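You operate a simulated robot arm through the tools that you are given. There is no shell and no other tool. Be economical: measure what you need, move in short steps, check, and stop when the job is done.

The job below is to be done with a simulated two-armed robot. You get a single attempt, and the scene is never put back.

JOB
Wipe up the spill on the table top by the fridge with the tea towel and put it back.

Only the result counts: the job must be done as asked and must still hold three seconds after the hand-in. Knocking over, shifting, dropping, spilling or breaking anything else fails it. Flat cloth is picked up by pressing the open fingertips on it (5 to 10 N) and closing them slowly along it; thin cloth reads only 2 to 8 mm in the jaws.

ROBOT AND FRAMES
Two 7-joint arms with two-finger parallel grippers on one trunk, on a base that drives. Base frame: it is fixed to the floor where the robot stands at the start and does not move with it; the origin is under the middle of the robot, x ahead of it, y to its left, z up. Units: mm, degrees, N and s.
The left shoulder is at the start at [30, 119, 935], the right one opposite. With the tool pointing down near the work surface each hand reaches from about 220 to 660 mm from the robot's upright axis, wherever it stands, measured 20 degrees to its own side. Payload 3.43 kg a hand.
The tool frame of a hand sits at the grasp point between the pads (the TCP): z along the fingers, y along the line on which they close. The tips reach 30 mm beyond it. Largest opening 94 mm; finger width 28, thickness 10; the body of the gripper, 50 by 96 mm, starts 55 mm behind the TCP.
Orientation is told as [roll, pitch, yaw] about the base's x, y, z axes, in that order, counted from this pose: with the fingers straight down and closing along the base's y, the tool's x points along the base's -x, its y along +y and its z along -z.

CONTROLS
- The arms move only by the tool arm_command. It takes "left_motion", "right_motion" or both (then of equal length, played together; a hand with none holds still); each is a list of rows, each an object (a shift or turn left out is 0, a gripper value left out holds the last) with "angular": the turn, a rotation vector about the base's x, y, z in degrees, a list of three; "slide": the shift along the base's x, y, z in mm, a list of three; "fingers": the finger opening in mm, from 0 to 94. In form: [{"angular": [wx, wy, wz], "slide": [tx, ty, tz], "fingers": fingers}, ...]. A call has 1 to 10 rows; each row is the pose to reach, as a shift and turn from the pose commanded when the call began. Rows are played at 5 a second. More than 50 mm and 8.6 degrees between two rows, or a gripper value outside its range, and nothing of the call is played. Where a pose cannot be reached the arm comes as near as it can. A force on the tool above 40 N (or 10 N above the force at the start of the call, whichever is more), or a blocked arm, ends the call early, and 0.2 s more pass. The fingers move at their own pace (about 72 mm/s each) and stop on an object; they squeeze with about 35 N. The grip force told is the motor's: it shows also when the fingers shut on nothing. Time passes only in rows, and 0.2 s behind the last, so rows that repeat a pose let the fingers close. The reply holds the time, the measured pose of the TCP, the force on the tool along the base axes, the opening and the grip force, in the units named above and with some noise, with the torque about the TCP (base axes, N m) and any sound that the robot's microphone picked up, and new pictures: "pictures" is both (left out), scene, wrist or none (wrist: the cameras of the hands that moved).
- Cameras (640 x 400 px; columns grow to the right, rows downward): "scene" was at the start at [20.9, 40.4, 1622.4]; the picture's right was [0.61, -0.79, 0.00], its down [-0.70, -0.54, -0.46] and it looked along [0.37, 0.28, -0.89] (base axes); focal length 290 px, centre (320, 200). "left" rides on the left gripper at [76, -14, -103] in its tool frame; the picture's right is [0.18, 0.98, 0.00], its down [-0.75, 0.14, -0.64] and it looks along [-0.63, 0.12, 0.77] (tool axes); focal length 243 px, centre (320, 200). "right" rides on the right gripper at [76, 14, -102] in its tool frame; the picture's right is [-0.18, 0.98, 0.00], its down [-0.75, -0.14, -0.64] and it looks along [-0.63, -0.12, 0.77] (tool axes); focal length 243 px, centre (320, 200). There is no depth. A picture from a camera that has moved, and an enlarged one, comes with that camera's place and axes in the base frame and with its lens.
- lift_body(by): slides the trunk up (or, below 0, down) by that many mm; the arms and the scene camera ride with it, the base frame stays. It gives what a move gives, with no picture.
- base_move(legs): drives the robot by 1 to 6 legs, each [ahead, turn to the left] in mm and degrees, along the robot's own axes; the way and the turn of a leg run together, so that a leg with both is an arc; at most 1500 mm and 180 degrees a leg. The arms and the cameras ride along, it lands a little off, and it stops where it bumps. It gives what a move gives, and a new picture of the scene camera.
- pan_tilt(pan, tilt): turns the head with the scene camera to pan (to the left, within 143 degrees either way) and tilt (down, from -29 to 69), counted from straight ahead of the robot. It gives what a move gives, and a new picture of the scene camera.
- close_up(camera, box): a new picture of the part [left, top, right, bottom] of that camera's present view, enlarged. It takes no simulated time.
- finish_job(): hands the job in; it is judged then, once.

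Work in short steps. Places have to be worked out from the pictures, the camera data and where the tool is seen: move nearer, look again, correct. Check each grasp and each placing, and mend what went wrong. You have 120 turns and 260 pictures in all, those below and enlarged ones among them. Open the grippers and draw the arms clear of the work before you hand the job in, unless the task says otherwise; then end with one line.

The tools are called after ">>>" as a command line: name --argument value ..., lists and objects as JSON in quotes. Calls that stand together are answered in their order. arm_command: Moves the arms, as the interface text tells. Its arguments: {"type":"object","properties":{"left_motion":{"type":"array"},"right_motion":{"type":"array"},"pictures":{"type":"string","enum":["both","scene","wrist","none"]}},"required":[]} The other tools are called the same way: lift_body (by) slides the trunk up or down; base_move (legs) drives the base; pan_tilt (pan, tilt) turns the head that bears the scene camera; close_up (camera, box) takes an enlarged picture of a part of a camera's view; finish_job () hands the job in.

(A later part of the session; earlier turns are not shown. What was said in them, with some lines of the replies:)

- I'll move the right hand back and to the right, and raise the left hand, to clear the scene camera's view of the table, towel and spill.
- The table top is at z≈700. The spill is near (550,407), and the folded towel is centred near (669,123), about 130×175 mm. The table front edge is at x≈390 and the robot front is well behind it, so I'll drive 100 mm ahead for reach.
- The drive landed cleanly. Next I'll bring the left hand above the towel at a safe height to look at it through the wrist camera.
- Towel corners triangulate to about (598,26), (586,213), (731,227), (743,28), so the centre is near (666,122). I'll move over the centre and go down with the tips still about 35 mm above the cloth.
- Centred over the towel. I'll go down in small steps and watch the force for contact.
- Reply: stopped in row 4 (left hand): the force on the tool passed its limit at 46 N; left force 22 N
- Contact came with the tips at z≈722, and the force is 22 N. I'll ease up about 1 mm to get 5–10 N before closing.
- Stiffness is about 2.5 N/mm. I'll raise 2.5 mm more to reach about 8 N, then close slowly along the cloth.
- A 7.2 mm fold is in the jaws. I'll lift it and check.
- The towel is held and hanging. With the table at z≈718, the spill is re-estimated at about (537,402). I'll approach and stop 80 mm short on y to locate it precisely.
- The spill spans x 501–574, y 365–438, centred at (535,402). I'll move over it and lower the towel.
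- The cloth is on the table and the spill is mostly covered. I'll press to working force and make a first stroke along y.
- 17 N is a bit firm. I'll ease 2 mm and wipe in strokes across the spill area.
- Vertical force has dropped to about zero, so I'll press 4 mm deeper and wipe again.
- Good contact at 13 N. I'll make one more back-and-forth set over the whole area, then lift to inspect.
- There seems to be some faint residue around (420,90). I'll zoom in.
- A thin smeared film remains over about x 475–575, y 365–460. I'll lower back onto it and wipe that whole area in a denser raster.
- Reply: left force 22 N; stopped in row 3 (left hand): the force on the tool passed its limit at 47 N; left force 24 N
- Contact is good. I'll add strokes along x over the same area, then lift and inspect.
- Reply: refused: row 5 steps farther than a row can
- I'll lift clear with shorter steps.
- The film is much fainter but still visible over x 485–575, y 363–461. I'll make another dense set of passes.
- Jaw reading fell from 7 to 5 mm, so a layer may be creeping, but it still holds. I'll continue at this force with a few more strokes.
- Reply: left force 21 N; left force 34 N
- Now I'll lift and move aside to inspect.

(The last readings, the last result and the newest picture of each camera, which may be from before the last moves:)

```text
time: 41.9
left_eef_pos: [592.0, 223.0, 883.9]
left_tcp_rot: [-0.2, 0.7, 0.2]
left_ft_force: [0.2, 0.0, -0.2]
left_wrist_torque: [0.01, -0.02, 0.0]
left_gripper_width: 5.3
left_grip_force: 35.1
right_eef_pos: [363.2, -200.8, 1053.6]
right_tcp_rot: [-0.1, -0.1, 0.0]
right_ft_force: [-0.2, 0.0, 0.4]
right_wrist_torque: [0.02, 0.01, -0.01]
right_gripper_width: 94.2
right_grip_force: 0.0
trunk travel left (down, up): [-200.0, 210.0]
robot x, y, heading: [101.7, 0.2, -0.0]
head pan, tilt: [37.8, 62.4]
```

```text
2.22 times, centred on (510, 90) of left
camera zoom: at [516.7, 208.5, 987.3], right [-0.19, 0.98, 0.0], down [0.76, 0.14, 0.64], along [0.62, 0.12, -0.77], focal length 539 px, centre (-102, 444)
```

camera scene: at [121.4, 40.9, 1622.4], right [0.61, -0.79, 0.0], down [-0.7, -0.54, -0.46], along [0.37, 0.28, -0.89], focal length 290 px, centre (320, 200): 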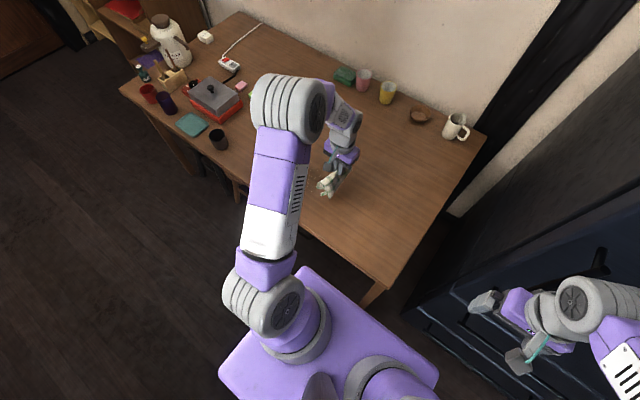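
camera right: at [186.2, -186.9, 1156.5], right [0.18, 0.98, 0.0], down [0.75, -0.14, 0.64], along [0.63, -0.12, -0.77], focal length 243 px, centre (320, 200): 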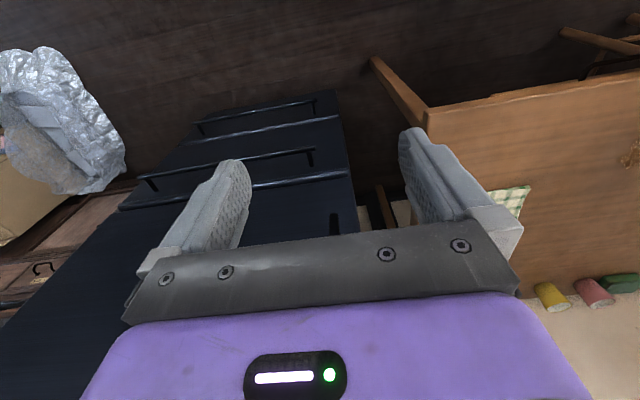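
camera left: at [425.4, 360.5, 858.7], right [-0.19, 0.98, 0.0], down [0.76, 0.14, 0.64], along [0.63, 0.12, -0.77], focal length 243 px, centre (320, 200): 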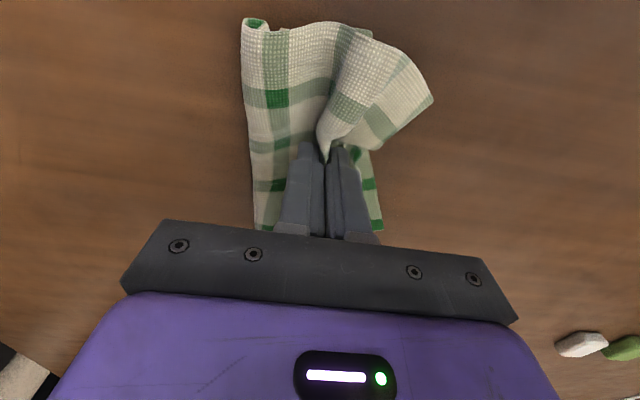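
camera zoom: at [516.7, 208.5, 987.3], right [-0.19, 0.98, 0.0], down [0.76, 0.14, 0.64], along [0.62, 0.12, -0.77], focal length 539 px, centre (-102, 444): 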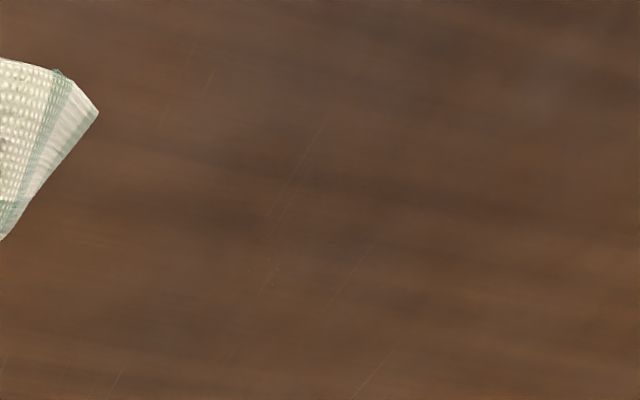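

The spill area now looks clean. I'll move the towel back over its original place and check the front part of the spill area with the scene camera.

>>> arm_command --left_motion '[{"slide": [25, -33, 0]}, {"slide": [50, -66, 0]}, {"slide": [77, -98, 0]}, {"slide": [77, -98, 0]}]'

>>> close_up --camera "scene" --box '[260, 120, 420, 240]'

```text
time: 42.9
left_eef_pos: [669.2, 124.5, 884.5]
left_tcp_rot: [-0.3, 0.5, 0.1]
left_ft_force: [-0.9, -0.2, -0.5]
left_wrist_torque: [0.01, 0.01, 0.03]
left_gripper_width: 5.1
left_grip_force: 35.2
right_eef_pos: [363.3, -201.0, 1052.6]
right_tcp_rot: [-0.1, 0.0, 0.0]
right_ft_force: [0.0, 0.2, 1.1]
right_wrist_torque: [0.0, -0.01, -0.02]
right_gripper_width: 94.3
right_grip_force: 0.1
trunk travel left (down, up): [-200.0, 210.0]
robot x, y, heading: [99.0, -2.3, -0.3]
head pan, tilt: [37.8, 62.4]
camera scene: at [120.9, 40.9, 1622.4], right [0.61, -0.79, 0.0], down [-0.7, -0.54, -0.46], along [0.37, 0.28, -0.89], focal length 290 px, centre (320, 200)
camera left: at [594.2, 111.0, 988.6], right [-0.19, 0.98, 0.0], down [0.76, 0.14, 0.64], along [0.62, 0.12, -0.77], focal length 243 px, centre (320, 200)
```

scene: 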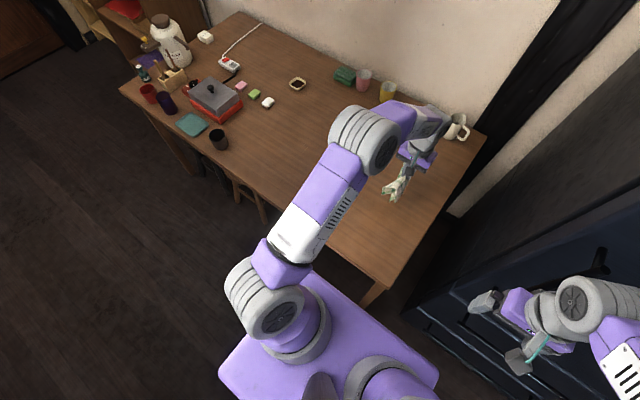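
left: 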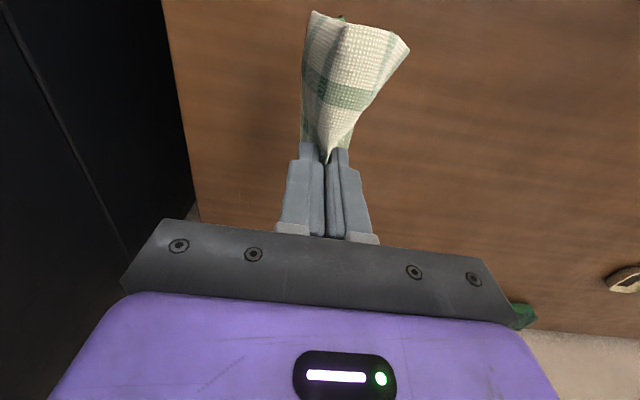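

```text
3.33 times, centred on (340, 180) of scene
camera zoom: at [120.9, 40.9, 1622.4], right [0.61, -0.79, 0.0], down [-0.7, -0.54, -0.46], along [0.37, 0.28, -0.89], focal length 966 px, centre (253, 267)
```

zoom: 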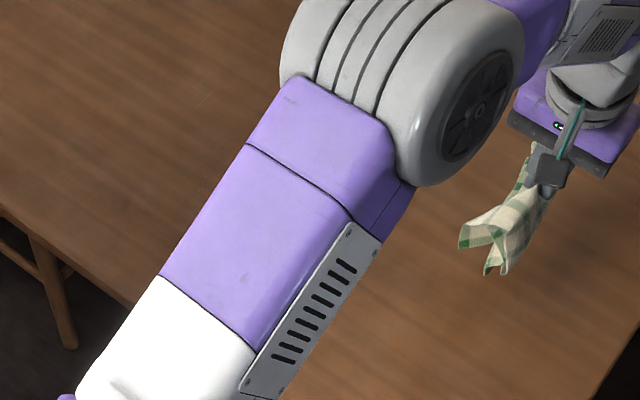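

The arm hides the front part of the spill area. I'll pull the hand toward the robot for a wrist view of it before laying the towel.

>>> arm_command --left_motion '[{"slide": [-38, 25, 0]}, {"slide": [-76, 50, 0]}, {"slide": [-114, 75, 0]}, {"slide": [-152, 100, 0]}, {"slide": [-190, 125, 0]}, {"slide": [-190, 125, 0]}]' --pictures "wrist"

>>> close_up --camera "left" --box '[380, 0, 640, 180]'

```text
time: 44.3
left_eef_pos: [477.2, 251.7, 883.2]
left_tcp_rot: [-0.1, 0.5, 0.1]
left_ft_force: [0.6, -0.2, 0.5]
left_wrist_torque: [0.02, 0.02, 0.04]
left_gripper_width: 5.4
left_grip_force: 35.1
right_eef_pos: [362.8, -201.6, 1052.3]
right_tcp_rot: [0.0, 0.0, 0.0]
right_ft_force: [-0.5, 0.0, -0.4]
right_wrist_torque: [-0.01, 0.0, 0.0]
right_gripper_width: 94.0
right_grip_force: 0.0
trunk travel left (down, up): [-200.0, 210.0]
robot x, y, heading: [104.3, 0.2, 0.1]
head pan, tilt: [37.8, 62.4]
camera left: at [402.0, 237.4, 986.2], right [-0.18, 0.98, 0.0], down [0.76, 0.14, 0.64], along [0.62, 0.12, -0.77], focal length 243 px, centre (320, 200)
```

left: 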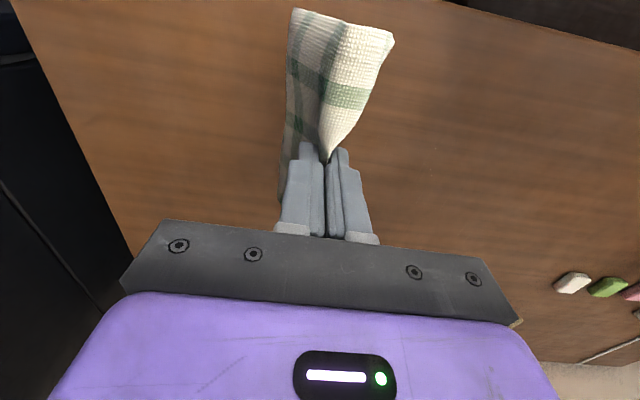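

```text
2.22 times, centred on (510, 90) of left
camera zoom: at [402.0, 237.4, 986.2], right [-0.18, 0.98, 0.0], down [0.76, 0.14, 0.64], along [0.62, 0.12, -0.77], focal length 539 px, centre (-102, 444)
```

zoom: 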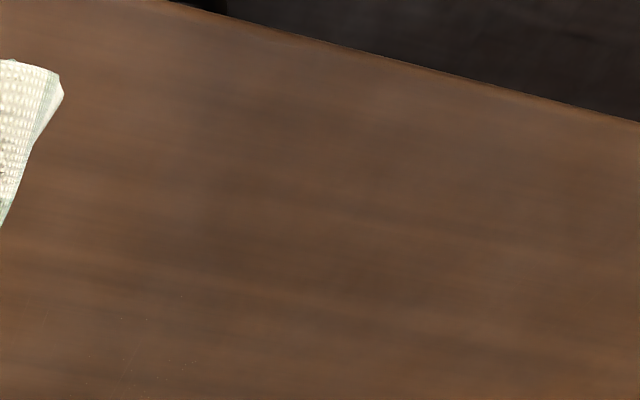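

The whole spill area is clean. I'll go back over the towel's original place and lower it.

>>> arm_command --left_motion '[{"slide": [38, -25, 0]}, {"slide": [76, -50, 0]}, {"slide": [114, -75, 0]}, {"slide": [152, -100, 0]}, {"slide": [190, -127, 0]}, {"slide": [190, -127, -35]}, {"slide": [190, -127, -70]}, {"slide": [190, -127, -95]}, {"slide": [190, -127, -112]}, {"slide": [190, -127, -119]}]' --pictures "wrist"

```text
time: 46.5
left_eef_pos: [669.7, 125.5, 763.9]
left_tcp_rot: [-0.1, 0.5, 0.1]
left_ft_force: [0.1, -0.8, 1.1]
left_wrist_torque: [0.0, -0.01, -0.01]
left_gripper_width: 5.2
left_grip_force: 35.2
right_eef_pos: [363.2, -200.7, 1053.0]
right_tcp_rot: [-0.1, 0.0, 0.0]
right_ft_force: [0.4, -0.1, 0.0]
right_wrist_torque: [0.02, 0.0, 0.01]
right_gripper_width: 94.0
right_grip_force: 0.1
trunk travel left (down, up): [-200.0, 210.0]
robot x, y, heading: [99.5, 3.7, 0.2]
head pan, tilt: [37.8, 62.4]
camera left: at [594.2, 111.4, 867.5], right [-0.19, 0.98, 0.0], down [0.76, 0.14, 0.64], along [0.63, 0.12, -0.77], focal length 243 px, centre (320, 200)
```

left: 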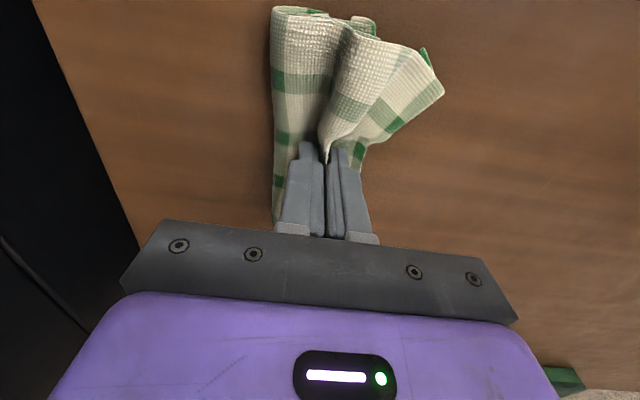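

The cloth touches down at its place. I'll press lightly and open the fingers slowly, which spreads the fold.

>>> arm_command --left_motion '[{"slide": [0, 0, -4]}, {"slide": [0, 0, -6], "fingers": 12}, {"slide": [0, 0, -6], "fingers": 24}, {"slide": [0, 0, -6], "fingers": 36}, {"slide": [0, 0, -6], "fingers": 48}, {"slide": [0, 0, -6], "fingers": 60}, {"slide": [0, 0, -6], "fingers": 70}, {"slide": [0, 0, 4], "fingers": 70}, {"slide": [0, 0, 25], "fingers": 70}, {"slide": [0, 0, 60], "fingers": 70}]'

```text
time: 48.7
left_eef_pos: [669.6, 123.6, 825.4]
left_tcp_rot: [-0.2, 0.4, 0.2]
left_ft_force: [0.5, 0.8, -0.4]
left_wrist_torque: [-0.01, 0.0, 0.01]
left_gripper_width: 70.0
left_grip_force: 0.2
right_eef_pos: [362.3, -200.2, 1052.6]
right_tcp_rot: [0.1, 0.0, 0.0]
right_ft_force: [0.6, -0.9, 0.4]
right_wrist_torque: [-0.01, 0.04, -0.01]
right_gripper_width: 93.8
right_grip_force: 0.1
trunk travel left (down, up): [-200.0, 210.0]
robot x, y, heading: [99.9, -0.8, -0.1]
head pan, tilt: [37.8, 62.4]
camera scene: at [120.8, 40.1, 1622.4], right [0.61, -0.79, 0.0], down [-0.7, -0.54, -0.46], along [0.37, 0.28, -0.89], focal length 290 px, centre (320, 200)
camera left: at [595.6, 109.8, 928.4], right [-0.19, 0.98, 0.0], down [0.76, 0.14, 0.64], along [0.62, 0.12, -0.77], focal length 243 px, centre (320, 200)
```

scene: 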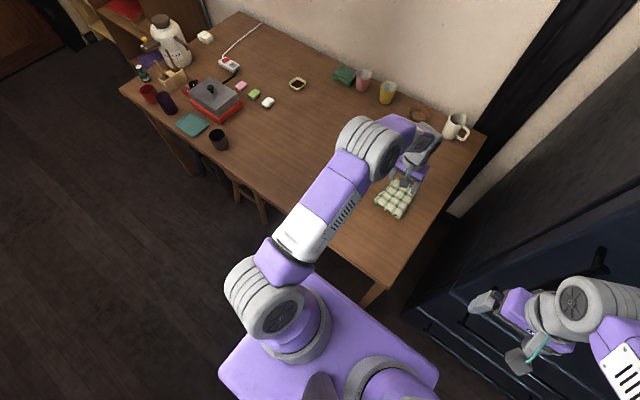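
left: 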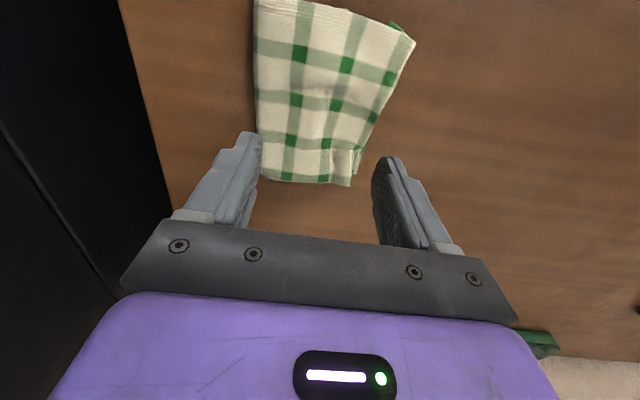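

The towel lies flat again, centred near (674,124) in its original footprint with slightly tucked sides. I'll withdraw the left arm up and back, and take a final look.

>>> arm_command --left_motion '[{"slide": [0, 0, 40]}, {"slide": [-20, 10, 80]}, {"slide": [-55, 40, 100]}, {"slide": [-90, 75, 110]}, {"slide": [-120, 110, 120]}, {"slide": [-150, 145, 130]}, {"slide": [-180, 180, 140]}, {"slide": [-210, 215, 150]}, {"slide": [-240, 250, 155]}, {"slide": [-270, 285, 160]}]' --pictures "none"

>>> close_up --camera "scene" --box '[200, 30, 520, 230]'

```text
refused: row 3 steps farther than a row can; nothing moved
```

```text
2.00 times, centred on (360, 130) of scene
camera zoom: at [120.8, 40.1, 1622.4], right [0.61, -0.79, 0.0], down [-0.7, -0.54, -0.46], along [0.37, 0.28, -0.89], focal length 580 px, centre (240, 340)
```

zoom: 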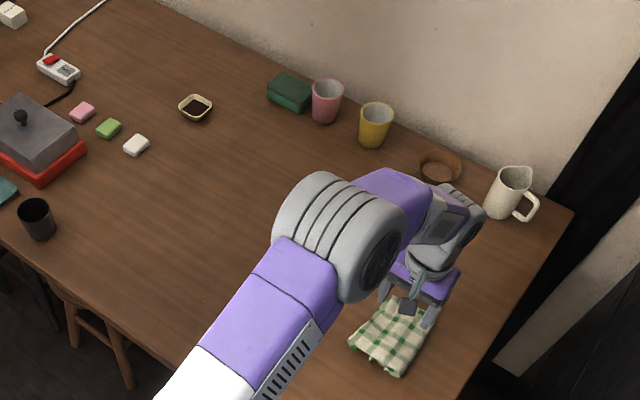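

One row was too long, so I'll withdraw with shorter steps.

>>> arm_command --left_motion '[{"slide": [0, 0, 40]}, {"slide": [-15, 10, 80]}, {"slide": [-45, 35, 100]}, {"slide": [-78, 70, 110]}, {"slide": [-110, 105, 120]}, {"slide": [-142, 140, 130]}, {"slide": [-174, 175, 140]}, {"slide": [-206, 210, 145]}, {"slide": [-238, 245, 150]}, {"slide": [-270, 280, 155]}]' --pictures "none"

>>> close_up --camera "scene" --box '[200, 30, 520, 230]'

```text
time: 50.9
left_eef_pos: [400.8, 404.1, 981.8]
left_tcp_rot: [-0.2, 0.5, 0.0]
left_ft_force: [-1.2, 0.3, 0.6]
left_wrist_torque: [0.05, -0.02, 0.0]
left_gripper_width: 70.0
left_grip_force: 0.1
right_eef_pos: [363.3, -201.3, 1053.1]
right_tcp_rot: [-0.1, -0.1, 0.0]
right_ft_force: [-0.6, -0.7, 0.5]
right_wrist_torque: [0.01, 0.02, -0.02]
right_gripper_width: 94.2
right_grip_force: 0.1
trunk travel left (down, up): [-200.0, 210.0]
robot x, y, heading: [105.0, 0.0, -0.3]
head pan, tilt: [37.8, 62.4]
```

```text
2.00 times, centred on (360, 130) of scene
camera zoom: at [120.7, 40.7, 1622.4], right [0.61, -0.79, 0.0], down [-0.7, -0.54, -0.46], along [0.37, 0.28, -0.89], focal length 580 px, centre (240, 340)
```

zoom: 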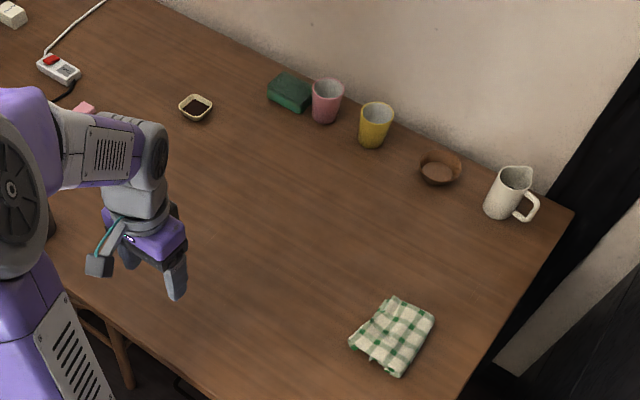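

The table is clean, the towel is back in its place, nothing else has moved, and the arms are clear. I'm handing in.

>>> finish_job

```text
The job is handed in.
```

I wiped up the spill and put the tea towel back in its original place, flat but with the sides slightly tucked under; the last pictures show the spill area clean, nothing else moved, and both arms clear.
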